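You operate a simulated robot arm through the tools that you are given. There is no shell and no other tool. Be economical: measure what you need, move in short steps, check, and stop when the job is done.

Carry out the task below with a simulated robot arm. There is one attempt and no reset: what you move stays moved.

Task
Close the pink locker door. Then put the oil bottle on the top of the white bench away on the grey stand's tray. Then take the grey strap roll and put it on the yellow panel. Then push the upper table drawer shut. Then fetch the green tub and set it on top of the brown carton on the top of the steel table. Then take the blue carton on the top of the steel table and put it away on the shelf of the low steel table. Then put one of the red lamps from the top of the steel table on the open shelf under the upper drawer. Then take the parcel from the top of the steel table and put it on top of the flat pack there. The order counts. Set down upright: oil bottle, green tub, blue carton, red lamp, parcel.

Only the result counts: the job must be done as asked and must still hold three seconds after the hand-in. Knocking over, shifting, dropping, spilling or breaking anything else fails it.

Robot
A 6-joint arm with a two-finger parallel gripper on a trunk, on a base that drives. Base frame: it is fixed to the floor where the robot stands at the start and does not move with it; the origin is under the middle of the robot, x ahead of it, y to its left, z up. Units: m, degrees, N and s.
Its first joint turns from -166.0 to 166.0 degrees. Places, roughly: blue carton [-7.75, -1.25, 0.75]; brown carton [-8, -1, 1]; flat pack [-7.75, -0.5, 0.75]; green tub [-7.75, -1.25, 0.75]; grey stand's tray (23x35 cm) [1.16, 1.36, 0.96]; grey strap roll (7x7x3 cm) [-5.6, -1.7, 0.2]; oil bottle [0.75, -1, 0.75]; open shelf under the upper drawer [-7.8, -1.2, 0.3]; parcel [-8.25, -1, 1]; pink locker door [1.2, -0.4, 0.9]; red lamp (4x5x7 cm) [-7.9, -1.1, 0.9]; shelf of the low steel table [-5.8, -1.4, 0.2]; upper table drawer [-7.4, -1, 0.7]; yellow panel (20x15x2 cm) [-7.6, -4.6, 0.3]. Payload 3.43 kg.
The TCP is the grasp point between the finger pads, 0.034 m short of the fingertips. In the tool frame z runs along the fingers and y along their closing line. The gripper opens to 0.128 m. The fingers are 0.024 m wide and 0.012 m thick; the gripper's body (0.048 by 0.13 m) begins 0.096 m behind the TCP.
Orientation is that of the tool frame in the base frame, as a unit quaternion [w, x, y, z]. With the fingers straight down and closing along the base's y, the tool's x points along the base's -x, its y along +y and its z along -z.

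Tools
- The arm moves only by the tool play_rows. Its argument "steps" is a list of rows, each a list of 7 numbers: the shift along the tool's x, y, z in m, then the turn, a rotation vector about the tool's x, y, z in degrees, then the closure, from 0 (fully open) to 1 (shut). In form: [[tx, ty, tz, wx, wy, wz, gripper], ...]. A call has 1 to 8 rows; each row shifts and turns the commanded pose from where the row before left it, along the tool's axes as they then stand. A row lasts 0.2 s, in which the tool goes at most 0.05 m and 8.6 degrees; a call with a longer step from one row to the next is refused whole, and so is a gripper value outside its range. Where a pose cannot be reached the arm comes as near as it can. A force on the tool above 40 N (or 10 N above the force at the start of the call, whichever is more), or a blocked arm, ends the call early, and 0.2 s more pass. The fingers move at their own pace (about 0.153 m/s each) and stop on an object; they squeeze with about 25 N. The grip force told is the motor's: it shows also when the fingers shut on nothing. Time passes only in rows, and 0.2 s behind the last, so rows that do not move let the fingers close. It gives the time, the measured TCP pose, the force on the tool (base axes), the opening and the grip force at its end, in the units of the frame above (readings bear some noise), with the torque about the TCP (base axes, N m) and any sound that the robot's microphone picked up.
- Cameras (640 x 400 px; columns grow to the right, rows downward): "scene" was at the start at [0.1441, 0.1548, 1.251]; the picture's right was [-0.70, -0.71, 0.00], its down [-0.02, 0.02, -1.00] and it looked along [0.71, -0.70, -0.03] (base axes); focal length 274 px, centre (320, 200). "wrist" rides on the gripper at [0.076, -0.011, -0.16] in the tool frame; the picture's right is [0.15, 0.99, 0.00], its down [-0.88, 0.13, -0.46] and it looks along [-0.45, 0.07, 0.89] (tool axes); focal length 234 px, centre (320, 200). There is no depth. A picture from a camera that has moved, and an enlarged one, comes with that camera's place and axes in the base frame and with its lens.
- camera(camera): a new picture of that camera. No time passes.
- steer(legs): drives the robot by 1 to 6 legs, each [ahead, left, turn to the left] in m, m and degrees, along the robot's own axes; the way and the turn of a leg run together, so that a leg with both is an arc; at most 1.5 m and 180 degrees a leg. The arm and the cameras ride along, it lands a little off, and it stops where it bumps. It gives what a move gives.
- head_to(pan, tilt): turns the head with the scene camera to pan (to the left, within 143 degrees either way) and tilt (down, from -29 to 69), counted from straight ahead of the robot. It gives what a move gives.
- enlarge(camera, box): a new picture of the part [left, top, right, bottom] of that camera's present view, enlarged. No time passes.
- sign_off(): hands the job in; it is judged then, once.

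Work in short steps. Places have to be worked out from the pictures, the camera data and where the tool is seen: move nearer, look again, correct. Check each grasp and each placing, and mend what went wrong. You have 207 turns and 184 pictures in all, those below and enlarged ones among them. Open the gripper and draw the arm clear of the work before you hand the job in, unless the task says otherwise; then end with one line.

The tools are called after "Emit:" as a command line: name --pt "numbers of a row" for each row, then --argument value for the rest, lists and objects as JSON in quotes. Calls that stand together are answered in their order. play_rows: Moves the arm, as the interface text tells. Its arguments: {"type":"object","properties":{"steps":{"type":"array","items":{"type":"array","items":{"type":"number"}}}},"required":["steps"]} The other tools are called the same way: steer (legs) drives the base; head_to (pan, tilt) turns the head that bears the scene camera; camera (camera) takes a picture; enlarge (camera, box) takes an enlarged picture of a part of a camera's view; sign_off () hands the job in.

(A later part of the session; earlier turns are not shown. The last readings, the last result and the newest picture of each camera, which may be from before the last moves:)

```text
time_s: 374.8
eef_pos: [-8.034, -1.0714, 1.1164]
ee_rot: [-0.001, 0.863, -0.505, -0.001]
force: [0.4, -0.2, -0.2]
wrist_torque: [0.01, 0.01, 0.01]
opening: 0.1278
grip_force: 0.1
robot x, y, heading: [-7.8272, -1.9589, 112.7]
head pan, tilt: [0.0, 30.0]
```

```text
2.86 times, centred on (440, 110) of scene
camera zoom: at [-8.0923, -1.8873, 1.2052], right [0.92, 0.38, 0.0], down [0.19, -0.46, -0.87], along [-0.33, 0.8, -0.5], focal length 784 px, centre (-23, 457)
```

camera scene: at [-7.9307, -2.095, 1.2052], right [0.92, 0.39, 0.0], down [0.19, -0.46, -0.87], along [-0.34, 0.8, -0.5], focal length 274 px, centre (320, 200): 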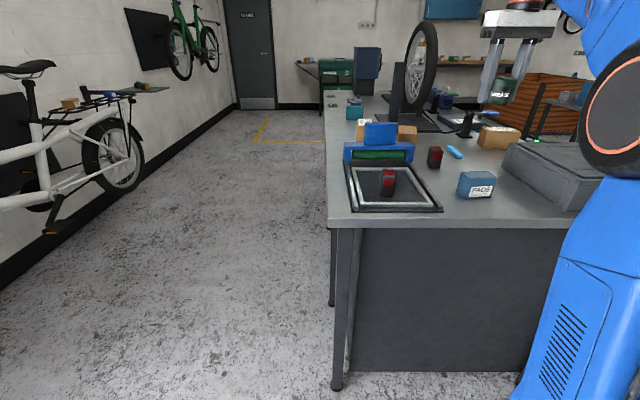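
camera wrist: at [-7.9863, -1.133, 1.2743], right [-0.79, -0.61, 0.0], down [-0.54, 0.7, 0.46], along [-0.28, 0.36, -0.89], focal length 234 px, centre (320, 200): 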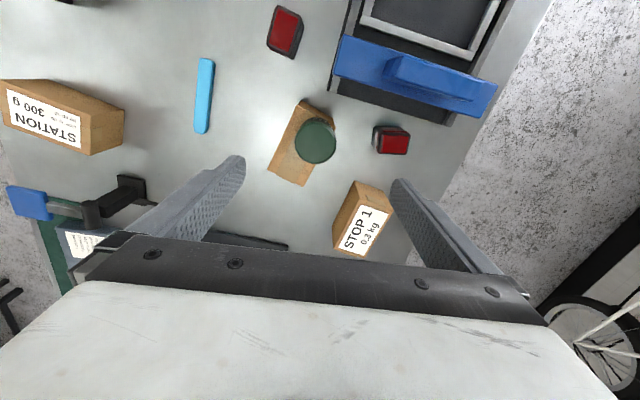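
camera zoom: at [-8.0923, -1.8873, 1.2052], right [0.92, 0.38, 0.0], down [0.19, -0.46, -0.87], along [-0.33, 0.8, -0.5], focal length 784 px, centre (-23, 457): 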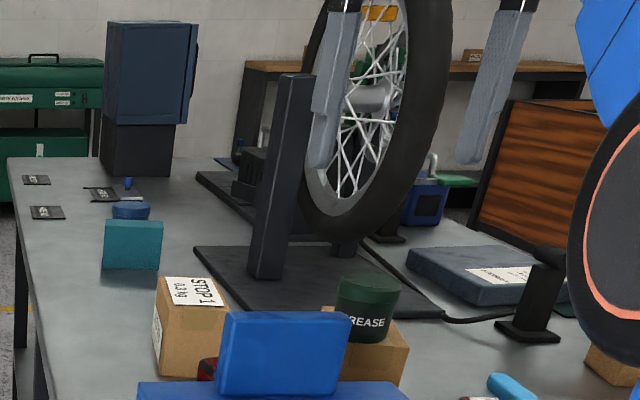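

The tub stands on the brown carton. Next the blue PADS carton at about (-7.80,-1.32): it must go under the low table's top, so I'll grasp it with the tool pitched ~50° forward. First back off into position and pitch.

Emit:
steer --legs '[[-0.42, 0, 0], [0, -0.12, 0]]'

Emit:
play_rows --pt "0 0 0 0 -8.4 0 0" --pt "0 0 0 0 -8.4 0 0" --pt "0 0 0 0 -8.4 0 0" --pt "0 0 0 0 -8.4 0 0" --pt "0 0 0 0 -8.4 0 0" --pt "0 0 0 0 -8.0 0 0" --pt "0 0 0 0 0 0 0"

Emit:
camera --camera "wrist"

```text
time_s: 378.2
eef_pos: [-7.7615, -1.4193, 1.116]
ee_rot: [-0.001, 0.865, -0.502, -0.003]
force: [-0.2, 0.3, -1.0]
wrist_torque: [0.02, 0.01, 0.03]
opening: 0.128
grip_force: 0.0
robot x, y, heading: [-7.5461, -2.301, 112.8]
head pan, tilt: [0.0, 30.0]
```

```text
time_s: 379.9
eef_pos: [-7.7623, -1.419, 1.1158]
ee_rot: [-0.215, 0.782, -0.455, -0.368]
force: [-0.5, -0.2, -0.6]
wrist_torque: [0.01, -0.04, 0.01]
opening: 0.1279
grip_force: 0.0
robot x, y, heading: [-7.5427, -2.3027, 113.0]
head pan, tilt: [0.0, 30.0]
```

```text
51 pictures are left
camera wrist: at [-7.6671, -1.5623, 1.1584], right [-0.81, -0.57, -0.11], down [-0.22, 0.12, 0.97], along [-0.54, 0.81, -0.22], focal length 234 px, centre (320, 200)
```

wrist: 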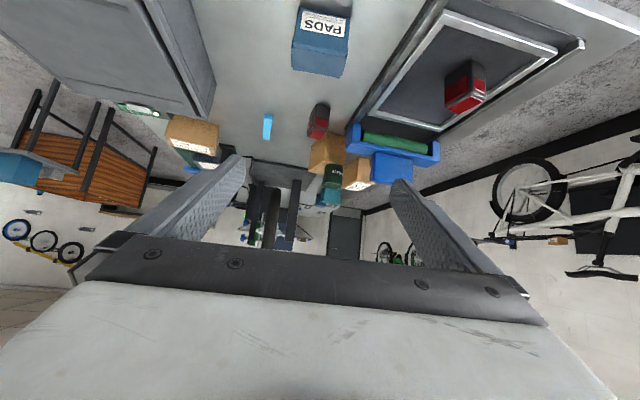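

PADS box: center ≈(-7.81,-1.311), top 0.88. I yaw slightly to square with it, move forward 0.108 and down partway, then re-check.

Emit:
play_rows --pt "0 0 0 5.4 0 4.46 0" --pt "-0.0229 0 0.0278 0 0 0 0" --pt "-0.0229 0 0.0278 0 0 0 0" --pt "-0.0229 0 0.0278 0 0 0 0" --pt "0.0347 0 0.0287 0 0 0 0" --pt "0.0347 0 0.0287 0 0 0 0" --pt "0.0347 0 0.0287 0 0 0 0" --pt "0 0 0 0 0 0 0"

Emit:
camera --camera "wrist"

```text
time_s: 381.6
eef_pos: [-7.8046, -1.3185, 0.9805]
ee_rot: [-0.235, 0.754, -0.501, -0.354]
force: [-0.3, -0.3, -0.3]
wrist_torque: [-0.02, 0.01, 0.01]
opening: 0.1278
grip_force: 0.0
robot x, y, heading: [-7.547, -2.3071, 113.0]
head pan, tilt: [0.0, 30.0]
```

```text
50 pictures are left
camera wrist: at [-7.7279, -1.4721, 1.0229], right [-0.88, -0.47, -0.11], down [-0.2, 0.15, 0.97], along [-0.44, 0.87, -0.22], focal length 234 px, centre (320, 200)
```

wrist: 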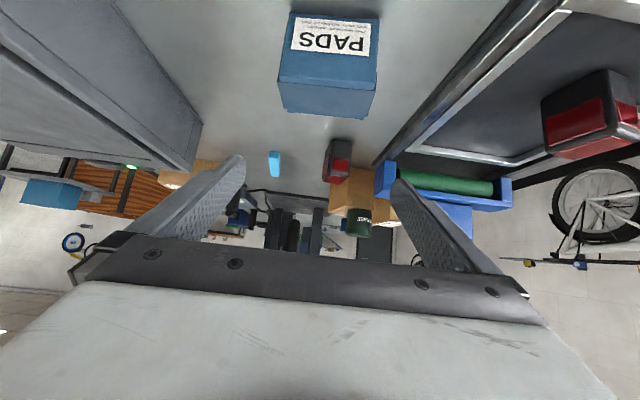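

Aligned. Descend to z≈0.868 and close.

Emit:
play_rows --pt "0.029 0 0.024 0 0 0 0" --pt "0.029 0 0.024 0 0 0 0" --pt "0.029 0 0.024 0 0 0 0" --pt "0 0 0 0 0 0 0"

Emit:
camera --camera "wrist"

```text
time_s: 382.6
eef_pos: [-7.8053, -1.3185, 0.8715]
ee_rot: [-0.236, 0.753, -0.502, -0.355]
force: [-0.2, -0.2, 9.8]
wrist_torque: [-0.03, 0.58, -0.08]
opening: 0.1279
grip_force: 0.0
robot x, y, heading: [-7.5472, -2.3042, 113.1]
head pan, tilt: [0.0, 30.0]
```

```text
49 pictures are left
camera wrist: at [-7.7285, -1.4736, 0.9132], right [-0.88, -0.47, -0.11], down [-0.2, 0.14, 0.97], along [-0.44, 0.87, -0.22], focal length 234 px, centre (320, 200)
```

wrist: 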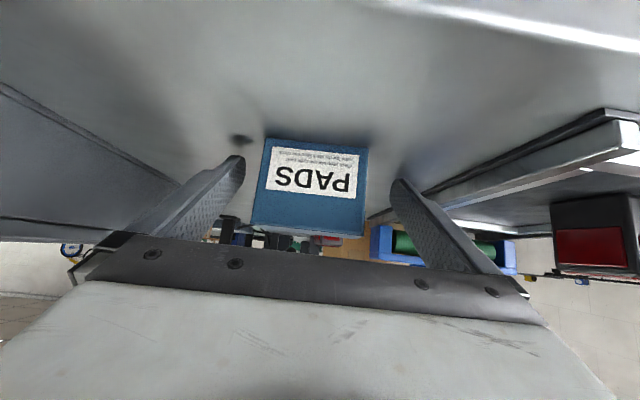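

Fingertips touch the table. Ease up 2 mm and close.

Emit:
play_rows --pt "-0.0023 0 -0.0019 0 0 0 0" --pt "0 0 0 0 0 0 0.3" --pt "0 0 0 0 0 0 1" --pt "0 0 0 0 0 0 1" --pt "0 0 0 0 0 0 1"

Emit:
play_rows --pt "-0.03 0 -0.025 0 0 0 1" --pt "-0.0347 0 -0.0287 0 0 0 1" --pt "0 0 0 0 0 0 1"

Emit:
camera --camera "wrist"

```text
time_s: 383.9
eef_pos: [-7.8032, -1.3192, 0.8727]
ee_rot: [-0.235, 0.754, -0.501, -0.354]
force: [-0.5, 0.4, -0.1]
wrist_torque: [0.03, 0.03, 0.01]
opening: 0.0746
grip_force: 24.8
robot x, y, heading: [-7.5479, -2.3037, 113.1]
head pan, tilt: [0.0, 30.0]
```

```text
time_s: 384.6
eef_pos: [-7.8028, -1.3191, 0.9565]
ee_rot: [-0.235, 0.754, -0.501, -0.354]
force: [-0.4, -1.3, -0.7]
wrist_torque: [-0.02, -0.01, 0.04]
opening: 0.0747
grip_force: 25.0
robot x, y, heading: [-7.5447, -2.3044, 112.9]
head pan, tilt: [0.0, 30.0]
```

```text
48 pictures are left
camera wrist: at [-7.7272, -1.4736, 0.9997], right [-0.88, -0.47, -0.11], down [-0.2, 0.15, 0.97], along [-0.44, 0.87, -0.22], focal length 234 px, centre (320, 200)
```

wrist: 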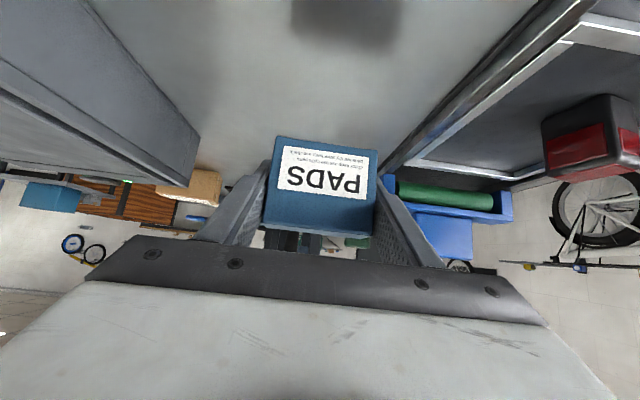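

Box held level. The low table's west side is much closer; look at its shelf from here.

Emit:
head_to --pan -88 --tilt 25

Emit:
enlarge --camera "scene" --box '[200, 120, 440, 300]'

```text
time_s: 386.3
eef_pos: [-7.804, -1.3199, 0.9571]
ee_rot: [-0.236, 0.754, -0.502, -0.353]
force: [-0.1, 0.9, -0.2]
wrist_torque: [-0.03, 0.03, 0.01]
opening: 0.0745
grip_force: 24.9
robot x, y, heading: [-7.545, -2.3071, 112.7]
head pan, tilt: [-88.0, 25.0]
```

```text
2.22 times, centred on (320, 210) of scene
camera zoom: at [-7.6958, -2.279, 1.2132], right [0.42, -0.91, 0.0], down [-0.38, -0.18, -0.91], along [0.82, 0.38, -0.42], focal length 610 px, centre (320, 178)
```

zoom: 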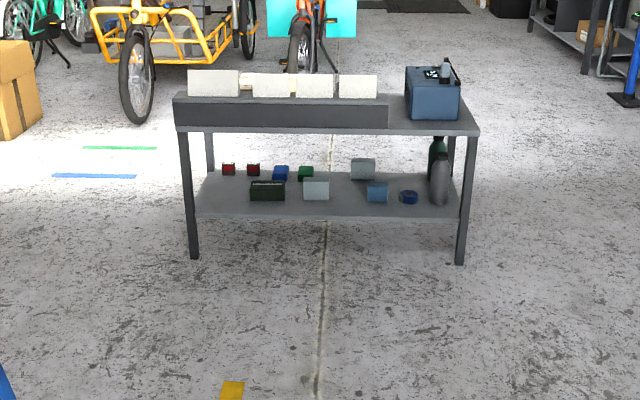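

A free spot is at the north end of the shelf's west side, near (-6.05,-1.15). I back off from the steel table, then turn toward it.

Emit:
steer --legs '[[-0.5, 0, 0], [0, 0, -90]]'

Emit:
play_rows --pt "0 0.045 0 0 0 0 1" --pt "0 0.045 0 0 0 0 1" --pt "0 0.045 0 0 0 0 1" --pt "0 0 0 0 0 0 1"

```text
time_s: 393.1
eef_pos: [-6.3549, -2.5341, 0.957]
ee_rot: [0.417, -0.168, 0.889, 0.079]
force: [-0.1, 0.7, -1.4]
wrist_torque: [-0.01, 0.03, -0.01]
opening: 0.0746
grip_force: 24.8
robot x, y, heading: [-7.3474, -2.7708, 21.4]
head pan, tilt: [-88.0, 25.0]
```

```text
time_s: 394.1
eef_pos: [-6.3998, -2.4107, 0.9519]
ee_rot: [0.417, -0.167, 0.89, 0.078]
force: [0.1, 0.5, -0.3]
wrist_torque: [0.03, 0.01, 0.01]
opening: 0.0747
grip_force: 25.2
robot x, y, heading: [-7.3461, -2.7708, 21.4]
head pan, tilt: [-88.0, 25.0]
```

Now move ahead 0.44 and left 1.03 to stand off from the shelf spot.

Emit:
steer --legs '[[0.44, 0, 1.5], [0, 1.0, 0]]'

Emit:
camera --camera "wrist"

```text
time_s: 401.7
eef_pos: [-6.4156, -1.2748, 0.9526]
ee_rot: [0.416, -0.186, 0.886, 0.087]
force: [0.1, -0.1, -1.6]
wrist_torque: [0.0, -0.02, -0.01]
opening: 0.0747
grip_force: 25.0
robot x, y, heading: [-7.3447, -1.6745, 24.3]
head pan, tilt: [-88.0, 25.0]
```

```text
46 pictures are left
camera wrist: at [-6.568, -1.3547, 0.9955], right [-0.48, 0.87, -0.11], down [0.14, 0.2, 0.97], along [0.86, 0.45, -0.22], focal length 234 px, centre (320, 200)
```

wrist: 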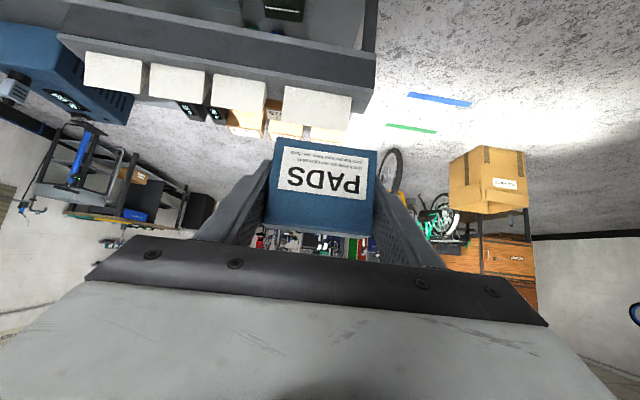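

Lower in front of the shelf to z≈0.28.

Emit:
play_rows --pt "0.0385 0 0.0319 0 0 0 1" --pt "0.0385 0 0.0319 0 0 0 1" --pt "0.0385 0 0.0319 0 0 0 1" --pt "0.0385 0 0.0319 0 0 0 1" --pt "0.0385 0 0.0319 0 0 0 1" --pt "0.0385 0 0.0319 0 0 0 1" --pt "0.0385 0 0.0319 0 0 0 1" --pt "0.0385 0 0.0319 0 0 0 1"

Emit:
play_rows --pt "0.0385 0 0.0319 0 0 0 1" --pt "0.0385 0 0.0319 0 0 0 1" --pt "0.0385 0 0.0319 0 0 0 1" --pt "0.0385 0 0.0319 0 0 0 1" --pt "0.0385 0 0.0319 0 0 0 1" --pt "0 0 0 0 0 0 1"

Emit:
camera --camera "wrist"

```text
time_s: 403.5
eef_pos: [-6.4167, -1.2758, 0.5547]
ee_rot: [0.415, -0.175, 0.889, 0.084]
force: [-0.7, 1.5, -0.1]
wrist_torque: [-0.13, 0.01, -0.08]
opening: 0.0748
grip_force: 24.4
robot x, y, heading: [-7.3449, -1.6737, 23.9]
head pan, tilt: [-88.0, 25.0]
```

```text
time_s: 404.9
eef_pos: [-6.4191, -1.2318, 0.3433]
ee_rot: [0.415, -0.195, 0.886, 0.066]
force: [-0.4, -0.5, -1.2]
wrist_torque: [0.0, -0.01, 0.01]
opening: 0.0748
grip_force: 24.4
out of reach, approached as far as the arm can: row 1, 2, 3, 4, 5
robot x, y, heading: [-7.3461, -1.6725, 23.7]
head pan, tilt: [-88.0, 25.0]
```

```text
45 pictures are left
camera wrist: at [-6.5728, -1.3087, 0.3881], right [-0.48, 0.86, -0.16], down [0.13, 0.25, 0.96], along [0.87, 0.44, -0.24], focal length 234 px, centre (320, 200)
```

wrist: 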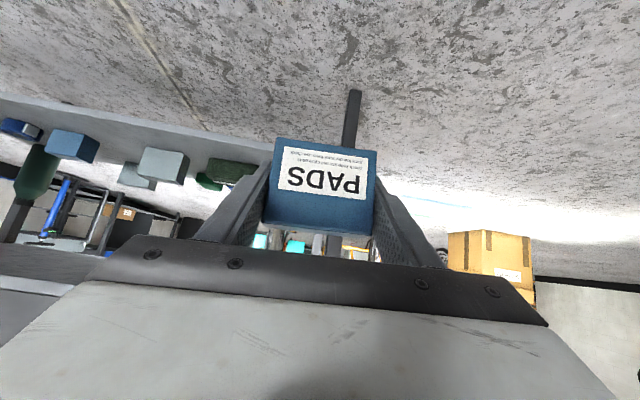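

Height limited with the tool straight ahead; also I'm ~7 cm too far north. Shift right with the arm and descend further.

Emit:
play_rows --pt "0 -0.04 0 0 0 0 1" --pt "0 -0.04 0 0 0 0 1" --pt "0.0308 0 0.0256 0 0 0 1" --pt "0.0231 0 0.0192 0 0 0 1" --pt "0 0 0 0 0 0 1"

Emit:
camera --camera "wrist"

```text
time_s: 406.1
eef_pos: [-6.4049, -1.2526, 0.288]
ee_rot: [0.416, -0.185, 0.889, 0.05]
force: [0.4, 0.5, -1.0]
wrist_torque: [-0.01, 0.01, 0.0]
opening: 0.0747
grip_force: 25.2
out of reach, approached as far as the arm can: row 1, 2, 3, 4
robot x, y, heading: [-7.3472, -1.6711, 24.0]
head pan, tilt: [-88.0, 25.0]
```

```text
44 pictures are left
camera wrist: at [-6.5602, -1.3239, 0.3344], right [-0.45, 0.87, -0.17], down [0.14, 0.26, 0.95], along [0.88, 0.41, -0.24], focal length 234 px, centre (320, 200)
```

wrist: 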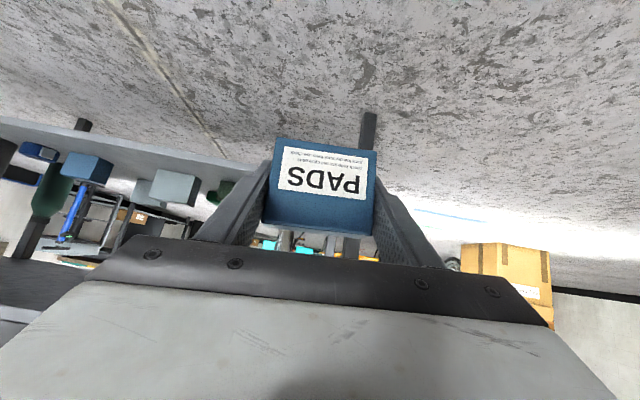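

I need the relative geometry that worked before (tool yawed ~7° left of heading, ~9 cm right of axis). Adjust the arm, then turn the base back by 12°.

Emit:
play_rows --pt "0 0 0 -4.7 -0.4 -4.02 1" --pt "0 0 0 -4.7 -0.4 -4.02 1" --pt "0 -0.045 0 0 0 0 1" --pt "0 -0.045 0 0 0 0 1" --pt "0 0 0 0 0 0 1"

Emit:
steer --legs '[[0, 0, -10]]'

```text
time_s: 407.3
eef_pos: [-6.3993, -1.2874, 0.2913]
ee_rot: [0.418, -0.167, 0.892, 0.039]
force: [-0.7, 0.6, -0.8]
wrist_torque: [0.02, 0.0, 0.01]
opening: 0.0746
grip_force: 24.9
out of reach, approached as far as the arm can: row 1, 2, 3, 4
robot x, y, heading: [-7.3479, -1.6743, 23.9]
head pan, tilt: [-88.0, 25.0]
```

```text
time_s: 408.4
eef_pos: [-6.3465, -1.4605, 0.2929]
ee_rot: [0.42, -0.087, 0.903, 0.002]
force: [-0.5, 0.1, -1.0]
wrist_torque: [-0.02, 0.01, 0.01]
opening: 0.0748
grip_force: 25.7
robot x, y, heading: [-7.3451, -1.6738, 13.9]
head pan, tilt: [-88.0, 25.0]
```

The wrist is at a limit down low; I raise 0.2 m, set yaw and roll there, move right, then come down again.

Emit:
play_rows --pt "-0.038 -0.003 -0.0323 0 0 0 1" --pt "-0.038 -0.003 -0.0323 0 0 0 1" --pt "-0.038 -0.003 -0.0323 0 0 0 1" --pt "-0.038 -0.003 -0.0323 0 0 0 1" --pt "0 0 0 0 0 5.2 1" --pt "0 0 0 -5.7 -0.5 -4.85 1" --pt "0 0 0 -5.7 -0.5 -4.85 1" --pt "0 -0.045 0 0 0 0 1"

Emit:
play_rows --pt "0 -0.045 0 0 0 0 1" --pt "0 0 0 0 0 0 1"

```text
time_s: 410.2
eef_pos: [-6.3447, -1.4741, 0.4914]
ee_rot: [0.419, -0.073, 0.905, 0.03]
force: [0.3, 0.5, -0.8]
wrist_torque: [0.0, -0.02, 0.01]
opening: 0.0747
grip_force: 24.8
out of reach, approached as far as the arm can: row 6, 7, 8
robot x, y, heading: [-7.3454, -1.6756, 13.7]
head pan, tilt: [-88.0, 25.0]
```

```text
time_s: 410.8
eef_pos: [-6.3431, -1.4736, 0.4916]
ee_rot: [0.418, -0.074, 0.905, 0.03]
force: [0.1, 0.2, -2.4]
wrist_torque: [-0.01, 0.0, 0.02]
opening: 0.0747
grip_force: 25.1
out of reach, approached as far as the arm can: row 1
robot x, y, heading: [-7.3458, -1.6731, 13.8]
head pan, tilt: [-88.0, 25.0]
```

I raise higher to reconfigure: at z≈0.75 set the tool right of the axis with yaw to the left (as in the successful pick), then descend again.

Emit:
play_rows --pt "-0.038 0 -0.0323 0 0 0 1" --pt "-0.038 0 -0.0323 0 0 0 1" --pt "-0.038 0 -0.0323 0 0 0 1" --pt "-0.038 0 -0.0323 0 0 0 1" --pt "-0.038 0 -0.0323 0 0 0 1" --pt "-0.038 0 -0.0323 0 0 0 1" --pt "0 0 0 -5.7 -0.2 -4.85 1" --pt "0 0 0 -5.7 -0.2 -4.85 1"

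Emit:
play_rows --pt "0 -0.045 0 0 0 0 1" --pt "0 -0.045 0 0 0 0 1" --pt "0 0 0 0 0 0 1"

```text
time_s: 412.6
eef_pos: [-6.3493, -1.4864, 0.7872]
ee_rot: [0.409, -0.229, 0.883, 0.01]
force: [-1.5, 3.4, -0.7]
wrist_torque: [-0.17, -0.02, -0.14]
opening: 0.0745
grip_force: 25.1
out of reach, approached as far as the arm can: row 8
robot x, y, heading: [-7.3454, -1.6768, 13.7]
head pan, tilt: [-88.0, 25.0]
```

```text
time_s: 413.4
eef_pos: [-6.3216, -1.559, 0.7895]
ee_rot: [0.41, -0.158, 0.895, 0.071]
force: [0.3, 0.2, -1.7]
wrist_torque: [-0.01, -0.03, -0.01]
opening: 0.0746
grip_force: 24.9
robot x, y, heading: [-7.3432, -1.6683, 13.8]
head pan, tilt: [-88.0, 25.0]
```

Now that matches the geometry that worked. Descend.

Emit:
play_rows --pt "0.0378 0 0.0326 0 0 0 1" --pt "0.0378 0 0.0326 0 0 0 1" --pt "0.0378 0 0.0326 0 0 0 1" --pt "0.0378 0 0.0326 0 0 0 1" --pt "0.0378 0 0.0326 0 0 0 1" --pt "0.0378 0 0.0326 0 0 0 1" --pt "0.0378 0 0.0326 0 0 0 1" --pt "0.0378 0 0.0326 0 0 0 1"

Emit:
play_rows --pt "0.0378 0 0.0326 0 0 0 1" --pt "0.0302 0 0.0261 0 0 0 1" --pt "0.0265 0 0.0228 0 0 0 1" --pt "0 0 0 0 0 0 1"

```text
time_s: 415.2
eef_pos: [-6.3209, -1.5609, 0.3869]
ee_rot: [0.409, -0.158, 0.896, 0.076]
force: [0.0, -0.1, 0.1]
wrist_torque: [-0.04, 0.06, 0.02]
opening: 0.0749
grip_force: 24.9
robot x, y, heading: [-7.3463, -1.6719, 13.9]
head pan, tilt: [-88.0, 25.0]
```

```text
time_s: 416.2
eef_pos: [-6.2894, -1.5707, 0.2833]
ee_rot: [0.402, -0.156, 0.898, 0.088]
force: [0.1, 0.5, -1.8]
wrist_torque: [-0.02, -0.02, 0.01]
opening: 0.0748
grip_force: 24.9
out of reach, approached as far as the arm can: row 1, 2, 3
robot x, y, heading: [-7.3474, -1.6732, 13.8]
head pan, tilt: [-88.0, 25.0]
```

Close. Try another few cm down with slight forward extension (still outside the table).

Emit:
play_rows --pt "0.009 0 0.0243 0 0 0 1" --pt "0.009 0 0.0243 0 0 0 1" --pt "0.015 0 0.0132 0 0 0 1" --pt "0 0 0 0 0 0 1"

Emit:
camera --camera "wrist"

```text
time_s: 417.2
eef_pos: [-6.2417, -1.5698, 0.2341]
ee_rot: [0.404, -0.157, 0.897, 0.084]
force: [0.6, -0.4, -1.4]
wrist_torque: [-0.01, 0.01, 0.03]
opening: 0.0746
grip_force: 24.8
out of reach, approached as far as the arm can: row 1, 2, 3
robot x, y, heading: [-7.3444, -1.6735, 13.8]
head pan, tilt: [-88.0, 25.0]
```

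```text
43 pictures are left
camera wrist: at [-6.3971, -1.64, 0.2814], right [-0.44, 0.9, -0.09], down [0.18, 0.19, 0.97], along [0.88, 0.4, -0.25], focal length 234 px, centre (320, 200)
```

wrist: 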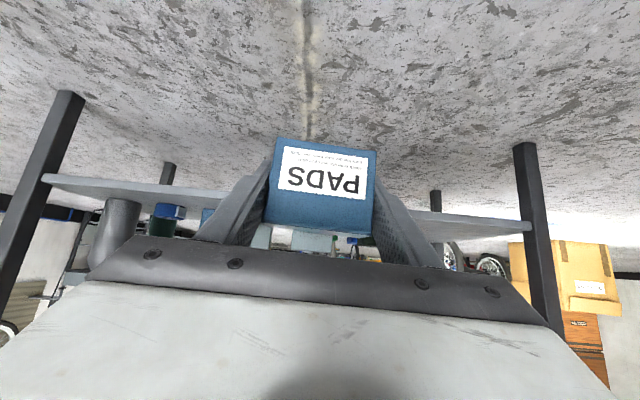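

z=0.234 reachable in this configuration. Facing straight in would put my rear into the steel table, so I'll come in at ~48° from the southwest instead: shift right 0.3, then turn left 26°.

Emit:
steer --legs '[[0, -0.3, 0], [0, 0, 26.5]]'

Emit:
camera --camera "wrist"

```text
time_s: 420.6
eef_pos: [-6.3371, -1.3709, 0.2351]
ee_rot: [0.374, -0.363, 0.835, 0.176]
force: [0.3, -0.6, -0.8]
wrist_torque: [0.0, 0.02, 0.03]
opening: 0.0746
grip_force: 25.0
robot x, y, heading: [-7.2713, -1.9657, 40.8]
head pan, tilt: [-88.0, 25.0]
```

```text
42 pictures are left
camera wrist: at [-6.4437, -1.506, 0.2816], right [-0.8, 0.6, -0.09], down [0.08, 0.25, 0.97], along [0.6, 0.76, -0.25], focal length 234 px, centre (320, 200)
```

wrist: 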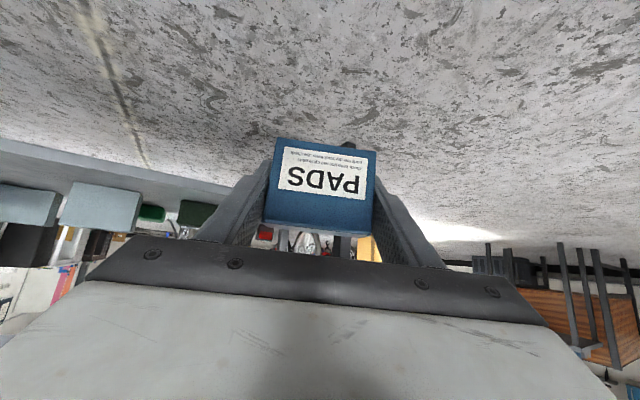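

Tool heading 48.7°, spot is 0.35 ahead and 6.7 cm to the right. Raise 1.2 cm, shift right, go 0.22 forward, and check.

Emit:
play_rows --pt "-0.009 0 -0.0079 0 0 0 1" --pt "0 0 0 0 0 0 1"

Emit:
steer --legs '[[0.009, -0.066, 0], [0.217, 0.03, 0]]'

Emit:
camera --camera "wrist"

```text
time_s: 421.2
eef_pos: [-6.3382, -1.3713, 0.2487]
ee_rot: [0.375, -0.363, 0.835, 0.176]
force: [-0.2, -0.9, -1.3]
wrist_torque: [-0.02, -0.01, -0.06]
opening: 0.0748
grip_force: 25.5
robot x, y, heading: [-7.2732, -1.9653, 41.0]
head pan, tilt: [-88.0, 25.0]
```

```text
time_s: 423.5
eef_pos: [-6.141, -1.2528, 0.2458]
ee_rot: [0.375, -0.363, 0.835, 0.175]
force: [0.8, 0.2, -1.6]
wrist_torque: [0.02, -0.01, 0.0]
opening: 0.075
grip_force: 24.8
robot x, y, heading: [-7.0752, -1.8454, 41.0]
head pan, tilt: [-88.0, 25.0]
```

```text
41 pictures are left
camera wrist: at [-6.2468, -1.3874, 0.2941], right [-0.8, 0.6, -0.09], down [0.08, 0.25, 0.97], along [0.6, 0.76, -0.25], focal length 234 px, centre (320, 200)
```

wrist: 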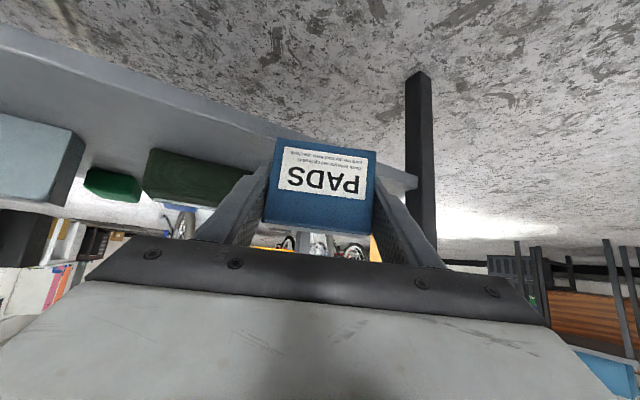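

Clear of the leg and boxes. Go the final 0.14 forward, then lower to contact.

Emit:
steer --legs '[[0.139, 0.019, 0]]'

Emit:
play_rows --pt "0.0075 0 0.0066 0 0 0 1" --pt "0 0 0 0 0 0 1"

Emit:
camera --camera "wrist"

```text
time_s: 424.8
eef_pos: [-6.0453, -1.1419, 0.2474]
ee_rot: [0.375, -0.363, 0.835, 0.176]
force: [0.4, -0.3, -1.5]
wrist_torque: [-0.01, -0.02, -0.02]
opening: 0.0747
grip_force: 24.8
robot x, y, heading: [-6.9791, -1.7373, 40.9]
head pan, tilt: [-88.0, 25.0]
```

```text
time_s: 425.4
eef_pos: [-6.0465, -1.1433, 0.2374]
ee_rot: [0.373, -0.364, 0.835, 0.176]
force: [-0.6, 0.1, -1.5]
wrist_torque: [0.0, 0.03, -0.01]
opening: 0.0748
grip_force: 24.8
robot x, y, heading: [-6.9806, -1.7381, 41.3]
head pan, tilt: [-88.0, 25.0]
```

```text
40 pictures are left
camera wrist: at [-6.1526, -1.2773, 0.2843], right [-0.8, 0.6, -0.09], down [0.08, 0.25, 0.97], along [0.6, 0.76, -0.25], focal length 234 px, centre (320, 200)
```

wrist: 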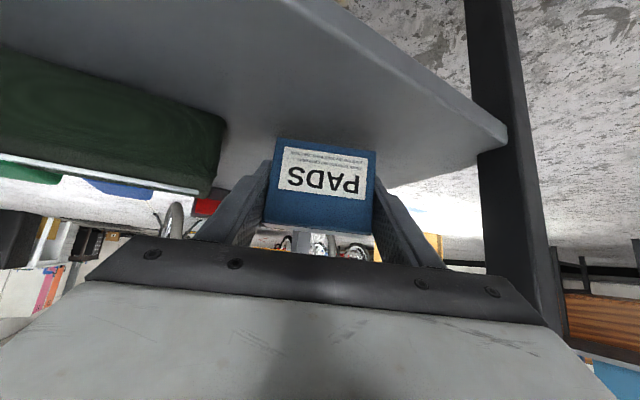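

Box is inside the shelf's outline. Lower to contact.

Emit:
play_rows --pt "0.003 0 0.0026 0 0 0 1" --pt "0 0 0 0 0 0 1"

Emit:
play_rows --pt "0.003 0 0.0026 0 0 0 1" --pt "0 0 0 0 0 0 1"

Emit:
play_rows --pt "0.003 0 0.0026 0 0 0 1" --pt "0 0 0 0 0 0 1"

```text
time_s: 426.0
eef_pos: [-6.0459, -1.1425, 0.2329]
ee_rot: [0.374, -0.363, 0.835, 0.176]
force: [0.5, 0.4, -2.0]
wrist_torque: [0.0, 0.0, 0.03]
opening: 0.0749
grip_force: 24.9
robot x, y, heading: [-6.9796, -1.737, 40.8]
head pan, tilt: [-88.0, 25.0]
```

```text
time_s: 426.6
eef_pos: [-6.0467, -1.1438, 0.2295]
ee_rot: [0.373, -0.364, 0.835, 0.176]
force: [-0.2, 0.1, -0.9]
wrist_torque: [0.0, 0.02, 0.01]
opening: 0.0749
grip_force: 25.1
robot x, y, heading: [-6.9797, -1.7386, 41.1]
head pan, tilt: [-88.0, 25.0]
```

```text
time_s: 427.2
eef_pos: [-6.0456, -1.1423, 0.2262]
ee_rot: [0.373, -0.363, 0.835, 0.177]
force: [0.6, 0.5, -1.0]
wrist_torque: [-0.01, 0.02, 0.02]
opening: 0.0749
grip_force: 24.2
robot x, y, heading: [-6.9765, -1.7438, 41.0]
head pan, tilt: [-88.0, 25.0]
```

Emit:
play_rows --pt "0.003 0 0.0026 0 0 0 1" --pt "0 0 0 0 0 0 1"

Emit:
play_rows --pt "0.003 0 0.0026 0 0 0 1" --pt "0 0 0 0 0 0 1"

Emit:
play_rows --pt "0.003 0 0.0026 0 0 0 1" --pt "0 0 0 0 0 0 1"

```text
time_s: 427.8
eef_pos: [-6.0455, -1.141, 0.2249]
ee_rot: [0.375, -0.363, 0.835, 0.178]
force: [-1.0, -0.7, 15.5]
wrist_torque: [-0.1, -0.74, -0.03]
opening: 0.0746
grip_force: 24.4
robot x, y, heading: [-6.982, -1.7413, 40.8]
head pan, tilt: [-88.0, 25.0]
```

```text
time_s: 428.2
eef_pos: [-6.0444, -1.1414, 0.2222]
ee_rot: [0.375, -0.364, 0.834, 0.179]
force: [-0.1, -0.3, 12.6]
wrist_torque: [-0.06, -0.61, -0.04]
opening: 0.0746
grip_force: 24.9
robot x, y, heading: [-6.9789, -1.7394, 41.0]
head pan, tilt: [-88.0, 25.0]
stopped in row 2: the force on the tool passed its limit at 46 N (the readings are from after the stop); the commanded pose is now the measured one
```

```text
time_s: 428.6
eef_pos: [-6.0434, -1.1405, 0.2217]
ee_rot: [0.377, -0.362, 0.833, 0.179]
force: [-0.9, -1.1, 14.3]
wrist_torque: [-0.14, -0.65, -0.15]
opening: 0.0748
grip_force: 24.8
robot x, y, heading: [-6.981, -1.7405, 41.3]
head pan, tilt: [-88.0, 25.0]
stopped in row 1: the force on the tool passed its limit at 48 N (the readings are from after the stop); the commanded pose is now the measured one
```

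Firm contact with the shelf. Release, ease up, and look.

Emit:
play_rows --pt "0 0 0 0 0 0 0.25" --pt "0 0 0 0 0 0 0.25" --pt "-0.0045 0 -0.004 0 0 0 0.25" --pt "0 0 0 0 0 0 0.25"

Emit:
camera --camera "wrist"

```text
time_s: 429.6
eef_pos: [-6.0435, -1.143, 0.2263]
ee_rot: [0.376, -0.363, 0.834, 0.18]
force: [0.2, 0.4, 0.1]
wrist_torque: [0.02, 0.02, 0.06]
opening: 0.096
grip_force: 0.0
robot x, y, heading: [-6.9795, -1.738, 41.2]
head pan, tilt: [-88.0, 25.0]
```

```text
39 pictures are left
camera wrist: at [-6.1496, -1.2771, 0.2717], right [-0.8, 0.6, -0.08], down [0.08, 0.24, 0.97], along [0.6, 0.76, -0.24], focal length 234 px, centre (320, 200)
```

wrist: 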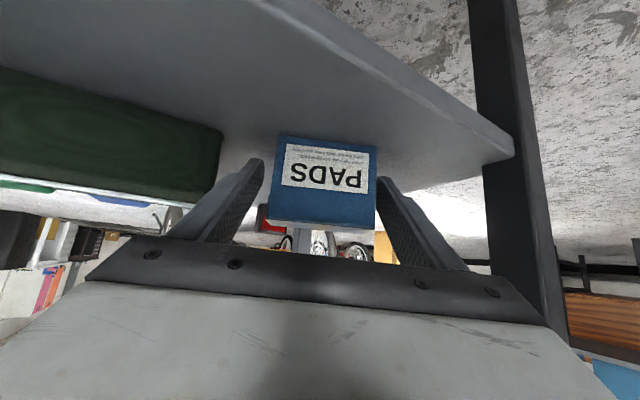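

The PADS box stands on the shelf. Back straight out, raise, and level the tool.

Emit:
steer --legs '[[-0.346, -0.048, 0]]'

Emit:
camera --camera "wrist"

Emit:
play_rows --pt "-0.0376 0 -0.0329 0 0 0 0.25" --pt "-0.0376 0 -0.0329 0 0 0 0.25" --pt "-0.0376 0 -0.0329 0 0 0 0.25" --pt "-0.0376 0 -0.0329 0 0 0 0.25" --pt "-0.0376 0 -0.0329 0 0 0 0.25" --pt "-0.0376 0 -0.0329 0 0 0 0.25" --pt "-0.0376 0 -0.0329 0 0 0 0.25" --pt "-0.0376 0 -0.0329 0 0 0 0.25"

Emit:
play_rows --pt "-0.0376 0 -0.0329 0 0 0 0" --pt "-0.0376 0 -0.0329 0 0 0 0" --pt "-0.0376 0 -0.0329 0 0 0 0" --pt "-0.0376 0 -0.0329 0 0 0 0" --pt "-0.0376 0 -0.0329 0 0 0 0" --pt "-0.0376 0 -0.0329 0 0 0 0" --pt "-0.0376 0 -0.0329 0 0 0 0" --pt "0 0 0 0 0 0 0"

```text
time_s: 431.9
eef_pos: [-6.2639, -1.403, 0.2253]
ee_rot: [0.376, -0.361, 0.835, 0.178]
force: [0.8, 0.1, 1.3]
wrist_torque: [0.01, -0.04, 0.02]
opening: 0.0958
grip_force: 0.1
robot x, y, heading: [-7.2055, -1.9971, 40.6]
head pan, tilt: [-88.0, 25.0]
```

```text
38 pictures are left
camera wrist: at [-6.3697, -1.5372, 0.272], right [-0.8, 0.6, -0.08], down [0.08, 0.24, 0.97], along [0.6, 0.76, -0.24], focal length 234 px, centre (320, 200)
```

wrist: 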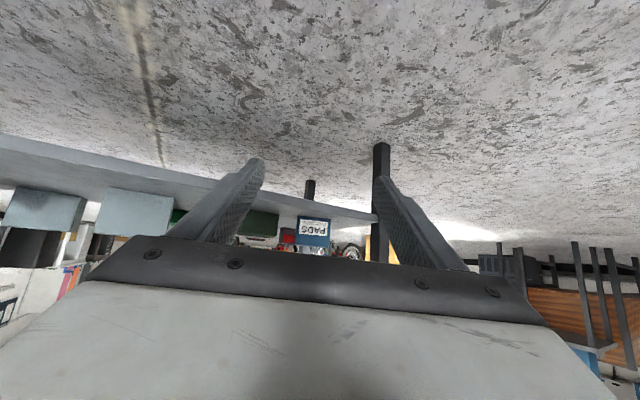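

```text
time_s: 433.6
eef_pos: [-6.2586, -1.4107, 0.6256]
ee_rot: [0.375, -0.361, 0.835, 0.178]
force: [0.2, 0.2, -0.6]
wrist_torque: [0.01, -0.01, -0.01]
opening: 0.096
grip_force: 0.1
robot x, y, heading: [-7.2026, -1.9988, 40.8]
head pan, tilt: [-88.0, 25.0]
```

```text
time_s: 435.4
eef_pos: [-6.2475, -1.416, 0.9754]
ee_rot: [0.375, -0.361, 0.835, 0.178]
force: [0.8, 0.1, 0.4]
wrist_torque: [0.0, -0.03, 0.02]
opening: 0.1281
grip_force: 0.1
robot x, y, heading: [-7.2027, -1.9952, 40.8]
head pan, tilt: [-88.0, 25.0]
```

Box stands on the shelf. Next a red lamp: the free-standing one near (-7.91,-1.148). Raise the arm, back away and turn to face the steel table from the south with the tool still pitched.

Emit:
play_rows --pt "-0.0376 0 -0.0329 0 0 0 0" --pt "-0.0376 0 -0.0329 0 0 0 0" --pt "-0.0301 0 -0.0263 0 0 0 0"

Emit:
steer --legs '[[-0.62, 0.18, 0], [0, 0, 65]]'

Emit:
camera --camera "wrist"

```text
time_s: 436.2
eef_pos: [-6.2481, -1.4188, 1.1155]
ee_rot: [0.375, -0.36, 0.836, 0.177]
force: [-0.3, 0.1, 0.1]
wrist_torque: [0.02, -0.03, 0.01]
opening: 0.128
grip_force: 0.1
robot x, y, heading: [-7.2015, -1.9946, 40.6]
head pan, tilt: [-88.0, 25.0]
```

```text
time_s: 442.7
eef_pos: [-7.9034, -1.1434, 1.1151]
ee_rot: [-0.221, 0.753, -0.511, -0.352]
force: [-1.3, -0.2, 0.8]
wrist_torque: [0.03, 0.02, 0.01]
opening: 0.1281
grip_force: 0.1
robot x, y, heading: [-7.7886, -2.2492, 105.3]
head pan, tilt: [-88.0, 25.0]
```

```text
37 pictures are left
camera wrist: at [-7.8285, -1.2973, 1.1612], right [-0.88, -0.46, -0.08], down [-0.18, 0.17, 0.97], along [-0.43, 0.87, -0.24], focal length 234 px, centre (320, 200)
```

wrist: 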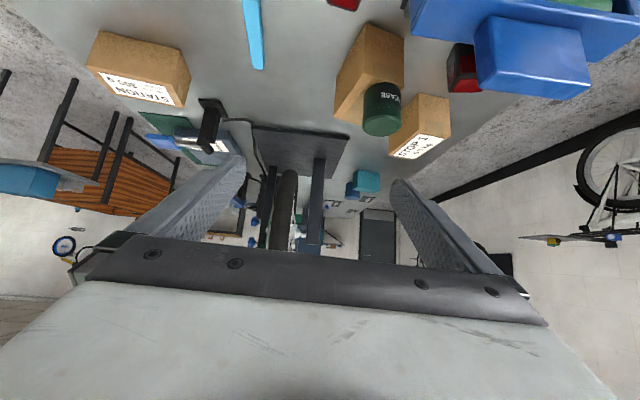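

The tool is right above the lamp. Shift slightly, set a 9 cm opening, and descend partway to check.

Emit:
play_rows --pt "0.0085 0.008 -0.0098 0 0 0 0.3" --pt "0.0378 -0.0013 0.0328 0 0 0 0.3" --pt "0.0378 -0.0013 0.0328 0 0 0 0.3" --pt "0 0 0 0 0 0 0.3"

Emit:
camera --camera "wrist"

```text
time_s: 443.7
eef_pos: [-7.9053, -1.1581, 1.018]
ee_rot: [-0.221, 0.752, -0.511, -0.352]
force: [0.0, -0.4, 0.2]
wrist_torque: [-0.03, -0.03, 0.0]
opening: 0.0892
grip_force: 0.1
robot x, y, heading: [-7.7898, -2.2537, 105.8]
head pan, tilt: [-88.0, 25.0]
```

```text
36 pictures are left
camera wrist: at [-7.83, -1.3118, 1.0636], right [-0.88, -0.46, -0.08], down [-0.18, 0.17, 0.97], along [-0.43, 0.87, -0.24], focal length 234 px, centre (320, 200)
```

wrist: 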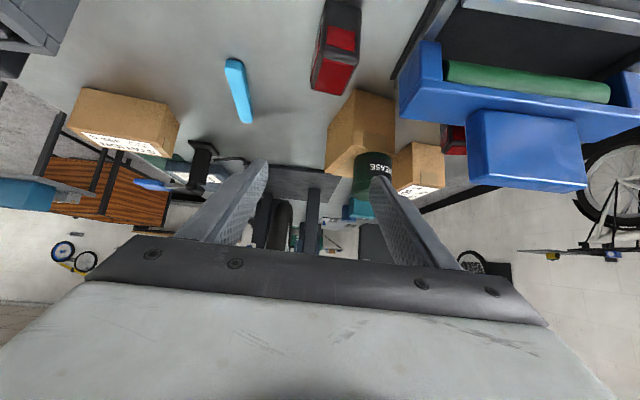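

Lamp centered; keep 5 mm more clearance from the blue roller and descend.

Emit:
play_rows --pt "0.0335 -0.006 0.0291 0 0 0 0.3" --pt "0.0335 -0.0012 0.0291 0 0 0 0.3" --pt "0.0302 -0.0012 0.0262 0 0 0 0.3" --pt "0 0 0 0 0 0 0.3"

Emit:
camera --camera "wrist"

```text
time_s: 444.7
eef_pos: [-7.9037, -1.1544, 0.8861]
ee_rot: [-0.221, 0.753, -0.511, -0.352]
force: [-0.5, 0.0, 0.1]
wrist_torque: [0.01, 0.01, 0.0]
opening: 0.0898
grip_force: 0.0
robot x, y, heading: [-7.791, -2.2542, 105.5]
head pan, tilt: [-88.0, 25.0]
```

```text
35 pictures are left
camera wrist: at [-7.8277, -1.3077, 0.9325], right [-0.88, -0.46, -0.09], down [-0.19, 0.17, 0.97], along [-0.43, 0.87, -0.24], focal length 234 px, centre (320, 200)
```

wrist: 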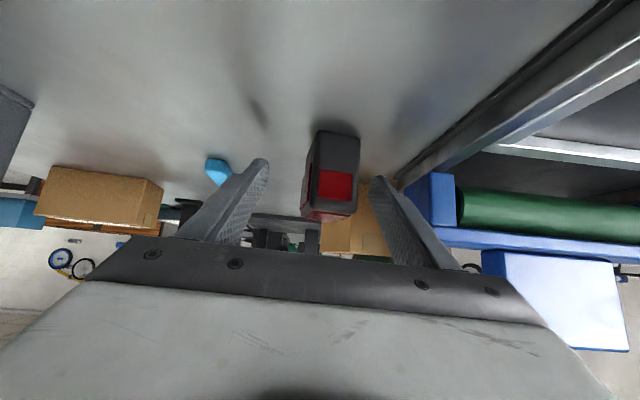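

Lamp between the fingers. Close and lift.

Emit:
play_rows --pt "0 0 0 0 0 0 0.6" --pt "0 0 0 0 0 0 1" --pt "0 0 0 0 0 0 1" --pt "0 0 0 0 0 0 1"

Emit:
play_rows --pt "-0.0302 0.001 -0.0262 0 0 0 1" --pt "-0.0378 0.0013 -0.0328 0 0 0 1" --pt "-0.0378 0.0013 -0.0328 0 0 0 1" --pt "-0.0378 0.0013 -0.0328 0 0 0 1" --pt "-0.0302 0.001 -0.0262 0 0 0 1"

Emit:
camera --camera "wrist"

```text
time_s: 445.7
eef_pos: [-7.9038, -1.1535, 0.8876]
ee_rot: [-0.222, 0.752, -0.511, -0.352]
force: [0.5, 0.6, -0.6]
wrist_torque: [0.0, -0.03, 0.0]
opening: 0.0355
grip_force: 24.9
robot x, y, heading: [-7.7893, -2.2543, 105.6]
head pan, tilt: [-88.0, 25.0]
```

```text
time_s: 446.9
eef_pos: [-7.9032, -1.1554, 1.1167]
ee_rot: [-0.221, 0.752, -0.512, -0.352]
force: [-0.3, 0.2, -0.7]
wrist_torque: [-0.04, 0.02, 0.0]
opening: 0.0356
grip_force: 24.7
robot x, y, heading: [-7.7837, -2.254, 105.7]
head pan, tilt: [-88.0, 25.0]
```

```text
34 pictures are left
camera wrist: at [-7.8267, -1.3098, 1.1623], right [-0.88, -0.46, -0.08], down [-0.18, 0.18, 0.97], along [-0.43, 0.87, -0.24], focal length 234 px, centre (320, 200)
```

wrist: 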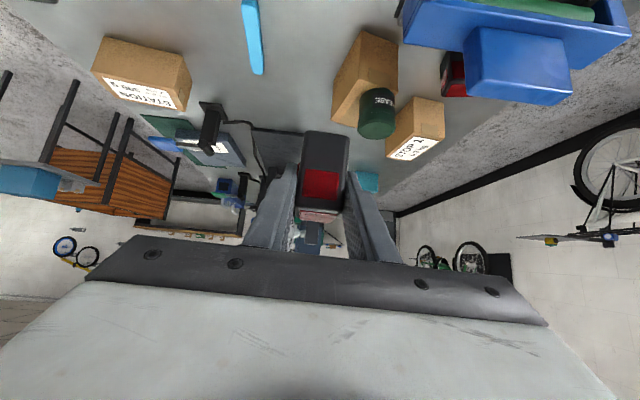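

Lamp held. Back off, drive right (east), then turn to face the pedestal side.

Emit:
steer --legs '[[-0.3, 0, 0], [0, -1.4, 0], [0, 0, 100]]'

```text
time_s: 459.6
eef_pos: [-7.4628, -2.5118, 1.1166]
ee_rot: [0.133, 0.872, 0.259, -0.394]
force: [-0.2, -0.1, -0.5]
wrist_torque: [-0.03, -0.01, 0.02]
opening: 0.0353
grip_force: 25.0
robot x, y, heading: [-6.4068, -2.1833, -152.9]
head pan, tilt: [-88.0, 25.0]
```

Align heading and slide right through the gap with the arm high.

Emit:
steer --legs '[[0, 0, -1.8], [-0.105, 0, 0]]'

Emit:
steer --legs '[[0, -1.37, 0]]'

```text
time_s: 461.1
eef_pos: [-7.3779, -2.4349, 1.117]
ee_rot: [0.126, 0.876, 0.244, -0.396]
force: [0.1, 0.1, -1.1]
wrist_torque: [0.02, -0.02, 0.01]
opening: 0.0354
grip_force: 25.5
robot x, y, heading: [-6.3148, -2.1404, -154.9]
head pan, tilt: [-88.0, 25.0]
```

```text
time_s: 467.8
eef_pos: [-7.9367, -1.2154, 1.1166]
ee_rot: [0.122, 0.878, 0.238, -0.397]
force: [0.5, -0.3, -1.7]
wrist_torque: [-0.01, 0.01, -0.01]
opening: 0.0356
grip_force: 24.7
robot x, y, heading: [-6.8712, -0.9334, -156.0]
head pan, tilt: [-88.0, 25.0]
```

Through. Now back up 0.5 m to bring the tool outside the pedestal's face.

Emit:
steer --legs '[[-0.52, 0, 0]]'

Emit:
head_to --pan 5 --tilt 30

Emit:
camera --camera "scene"

```text
time_s: 470.8
eef_pos: [-7.4552, -1.0096, 1.1161]
ee_rot: [0.126, 0.876, 0.245, -0.396]
force: [-0.2, -0.4, -0.3]
wrist_torque: [0.01, -0.01, -0.02]
opening: 0.0356
grip_force: 24.7
robot x, y, heading: [-6.3932, -0.7166, -154.8]
head pan, tilt: [-88.0, 25.0]
```

```text
time_s: 472.5
eef_pos: [-7.4556, -1.0088, 1.116]
ee_rot: [0.125, 0.876, 0.245, -0.397]
force: [-0.1, -0.6, -0.3]
wrist_torque: [0.02, -0.02, 0.02]
opening: 0.0354
grip_force: 25.0
robot x, y, heading: [-6.3979, -0.7133, -154.9]
head pan, tilt: [5.0, 30.0]
```

```text
33 pictures are left
camera scene: at [-6.4514, -0.9931, 1.2052], right [-0.5, 0.86, 0.0], down [0.43, 0.25, -0.87], along [-0.75, -0.44, -0.5], focal length 274 px, centre (320, 200)
```

scene: 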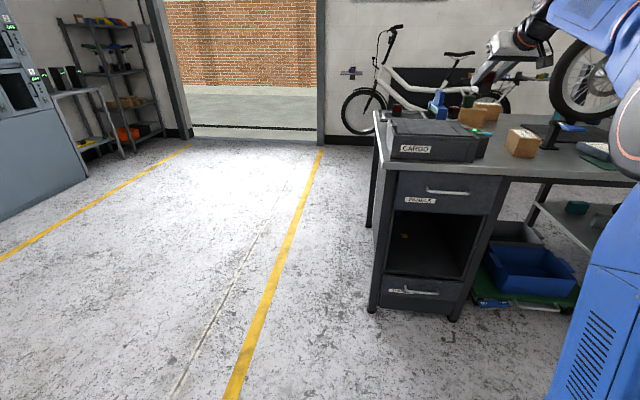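

Pedestal opening: shelf z≈0.23–0.25, center near (-7.50,-1.05). I turn -5°, back 0.15, nudge the tool left, and descend outside the face.

Emit:
steer --legs '[[0, 0, -5], [-0.16, 0, 0]]'

Emit:
play_rows --pt "0.0378 0.03 0 0 0 0 1" --pt "0.0378 0.03 0.005 0 0 0 1" --pt "0.0378 0 0.0328 0 0 0 1" --pt "0.0378 0 0.0328 0 0 0 1" --pt "0.0378 0 0.0328 0 0 0 1" --pt "0.0378 0 0.0328 0 0 0 1" --pt "0.0378 0 0.0328 0 0 0 1" --pt "0.0378 0 0.0328 0 0 0 1"

Emit:
camera --camera "wrist"

```text
time_s: 474.4
eef_pos: [-7.3254, -0.8596, 1.1167]
ee_rot: [0.109, 0.885, 0.207, -0.402]
force: [-0.3, 0.4, -1.2]
wrist_torque: [0.0, -0.01, -0.01]
opening: 0.0356
grip_force: 24.7
robot x, y, heading: [-6.2432, -0.6567, -159.7]
head pan, tilt: [5.0, 30.0]
```

```text
time_s: 476.2
eef_pos: [-7.2514, -0.899, 0.7567]
ee_rot: [0.109, 0.885, 0.207, -0.402]
force: [0.0, -0.5, -0.7]
wrist_torque: [0.02, -0.05, 0.0]
opening: 0.0356
grip_force: 25.3
robot x, y, heading: [-6.2431, -0.6557, -159.9]
head pan, tilt: [5.0, 30.0]
```

```text
32 pictures are left
camera wrist: at [-7.1051, -0.8113, 0.8018], right [0.53, -0.84, -0.09], down [-0.16, -0.2, 0.97], along [-0.83, -0.5, -0.24], focal length 234 px, centre (320, 200)
```

wrist: 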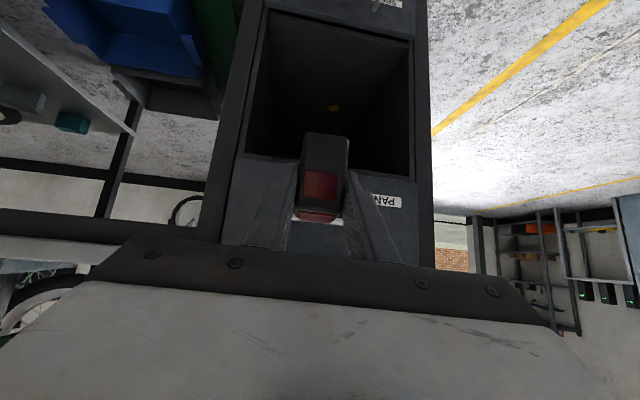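

Opening z≈0.23–0.61, and I'm centered. Descend to z≈0.31.

Emit:
play_rows --pt "0.0375 0 0.0323 0 0 0 1" --pt "0.0375 0 0.0323 0 0 0 1" --pt "0.0375 0 0.0323 0 0 0 1" --pt "0.0375 0 0.0323 0 0 0 1" --pt "0.0375 0 0.0323 0 0 0 1" --pt "0.0375 0 0.0323 0 0 0 1" --pt "0.0375 0 0.0323 0 0 0 1" --pt "0.0375 0 0.0323 0 0 0 1"

Emit:
play_rows --pt "0.0375 0 0.0323 0 0 0 1" --pt "0 0 0 0 0 0 1"

Emit:
camera --camera "wrist"

```text
time_s: 478.0
eef_pos: [-7.247, -0.908, 0.3613]
ee_rot: [0.109, 0.885, 0.206, -0.402]
force: [0.0, 0.7, 0.2]
wrist_torque: [0.01, -0.02, 0.01]
opening: 0.0356
grip_force: 25.0
robot x, y, heading: [-6.2433, -0.6577, -159.7]
head pan, tilt: [5.0, 30.0]
```

```text
time_s: 478.6
eef_pos: [-7.2502, -0.9098, 0.3145]
ee_rot: [0.116, 0.887, 0.205, -0.397]
force: [0.1, 0.1, -0.9]
wrist_torque: [-0.03, -0.03, -0.01]
opening: 0.0354
grip_force: 25.1
out of reach, approached as far as the arm can: row 1
robot x, y, heading: [-6.2431, -0.6577, -159.9]
head pan, tilt: [5.0, 30.0]
```

```text
31 pictures are left
camera wrist: at [-7.1046, -0.8209, 0.3606], right [0.54, -0.84, -0.07], down [-0.17, -0.19, 0.97], along [-0.83, -0.51, -0.24], focal length 234 px, centre (320, 200)
```

wrist: 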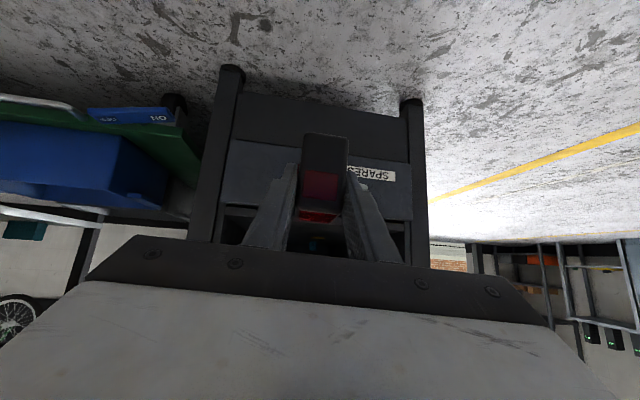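

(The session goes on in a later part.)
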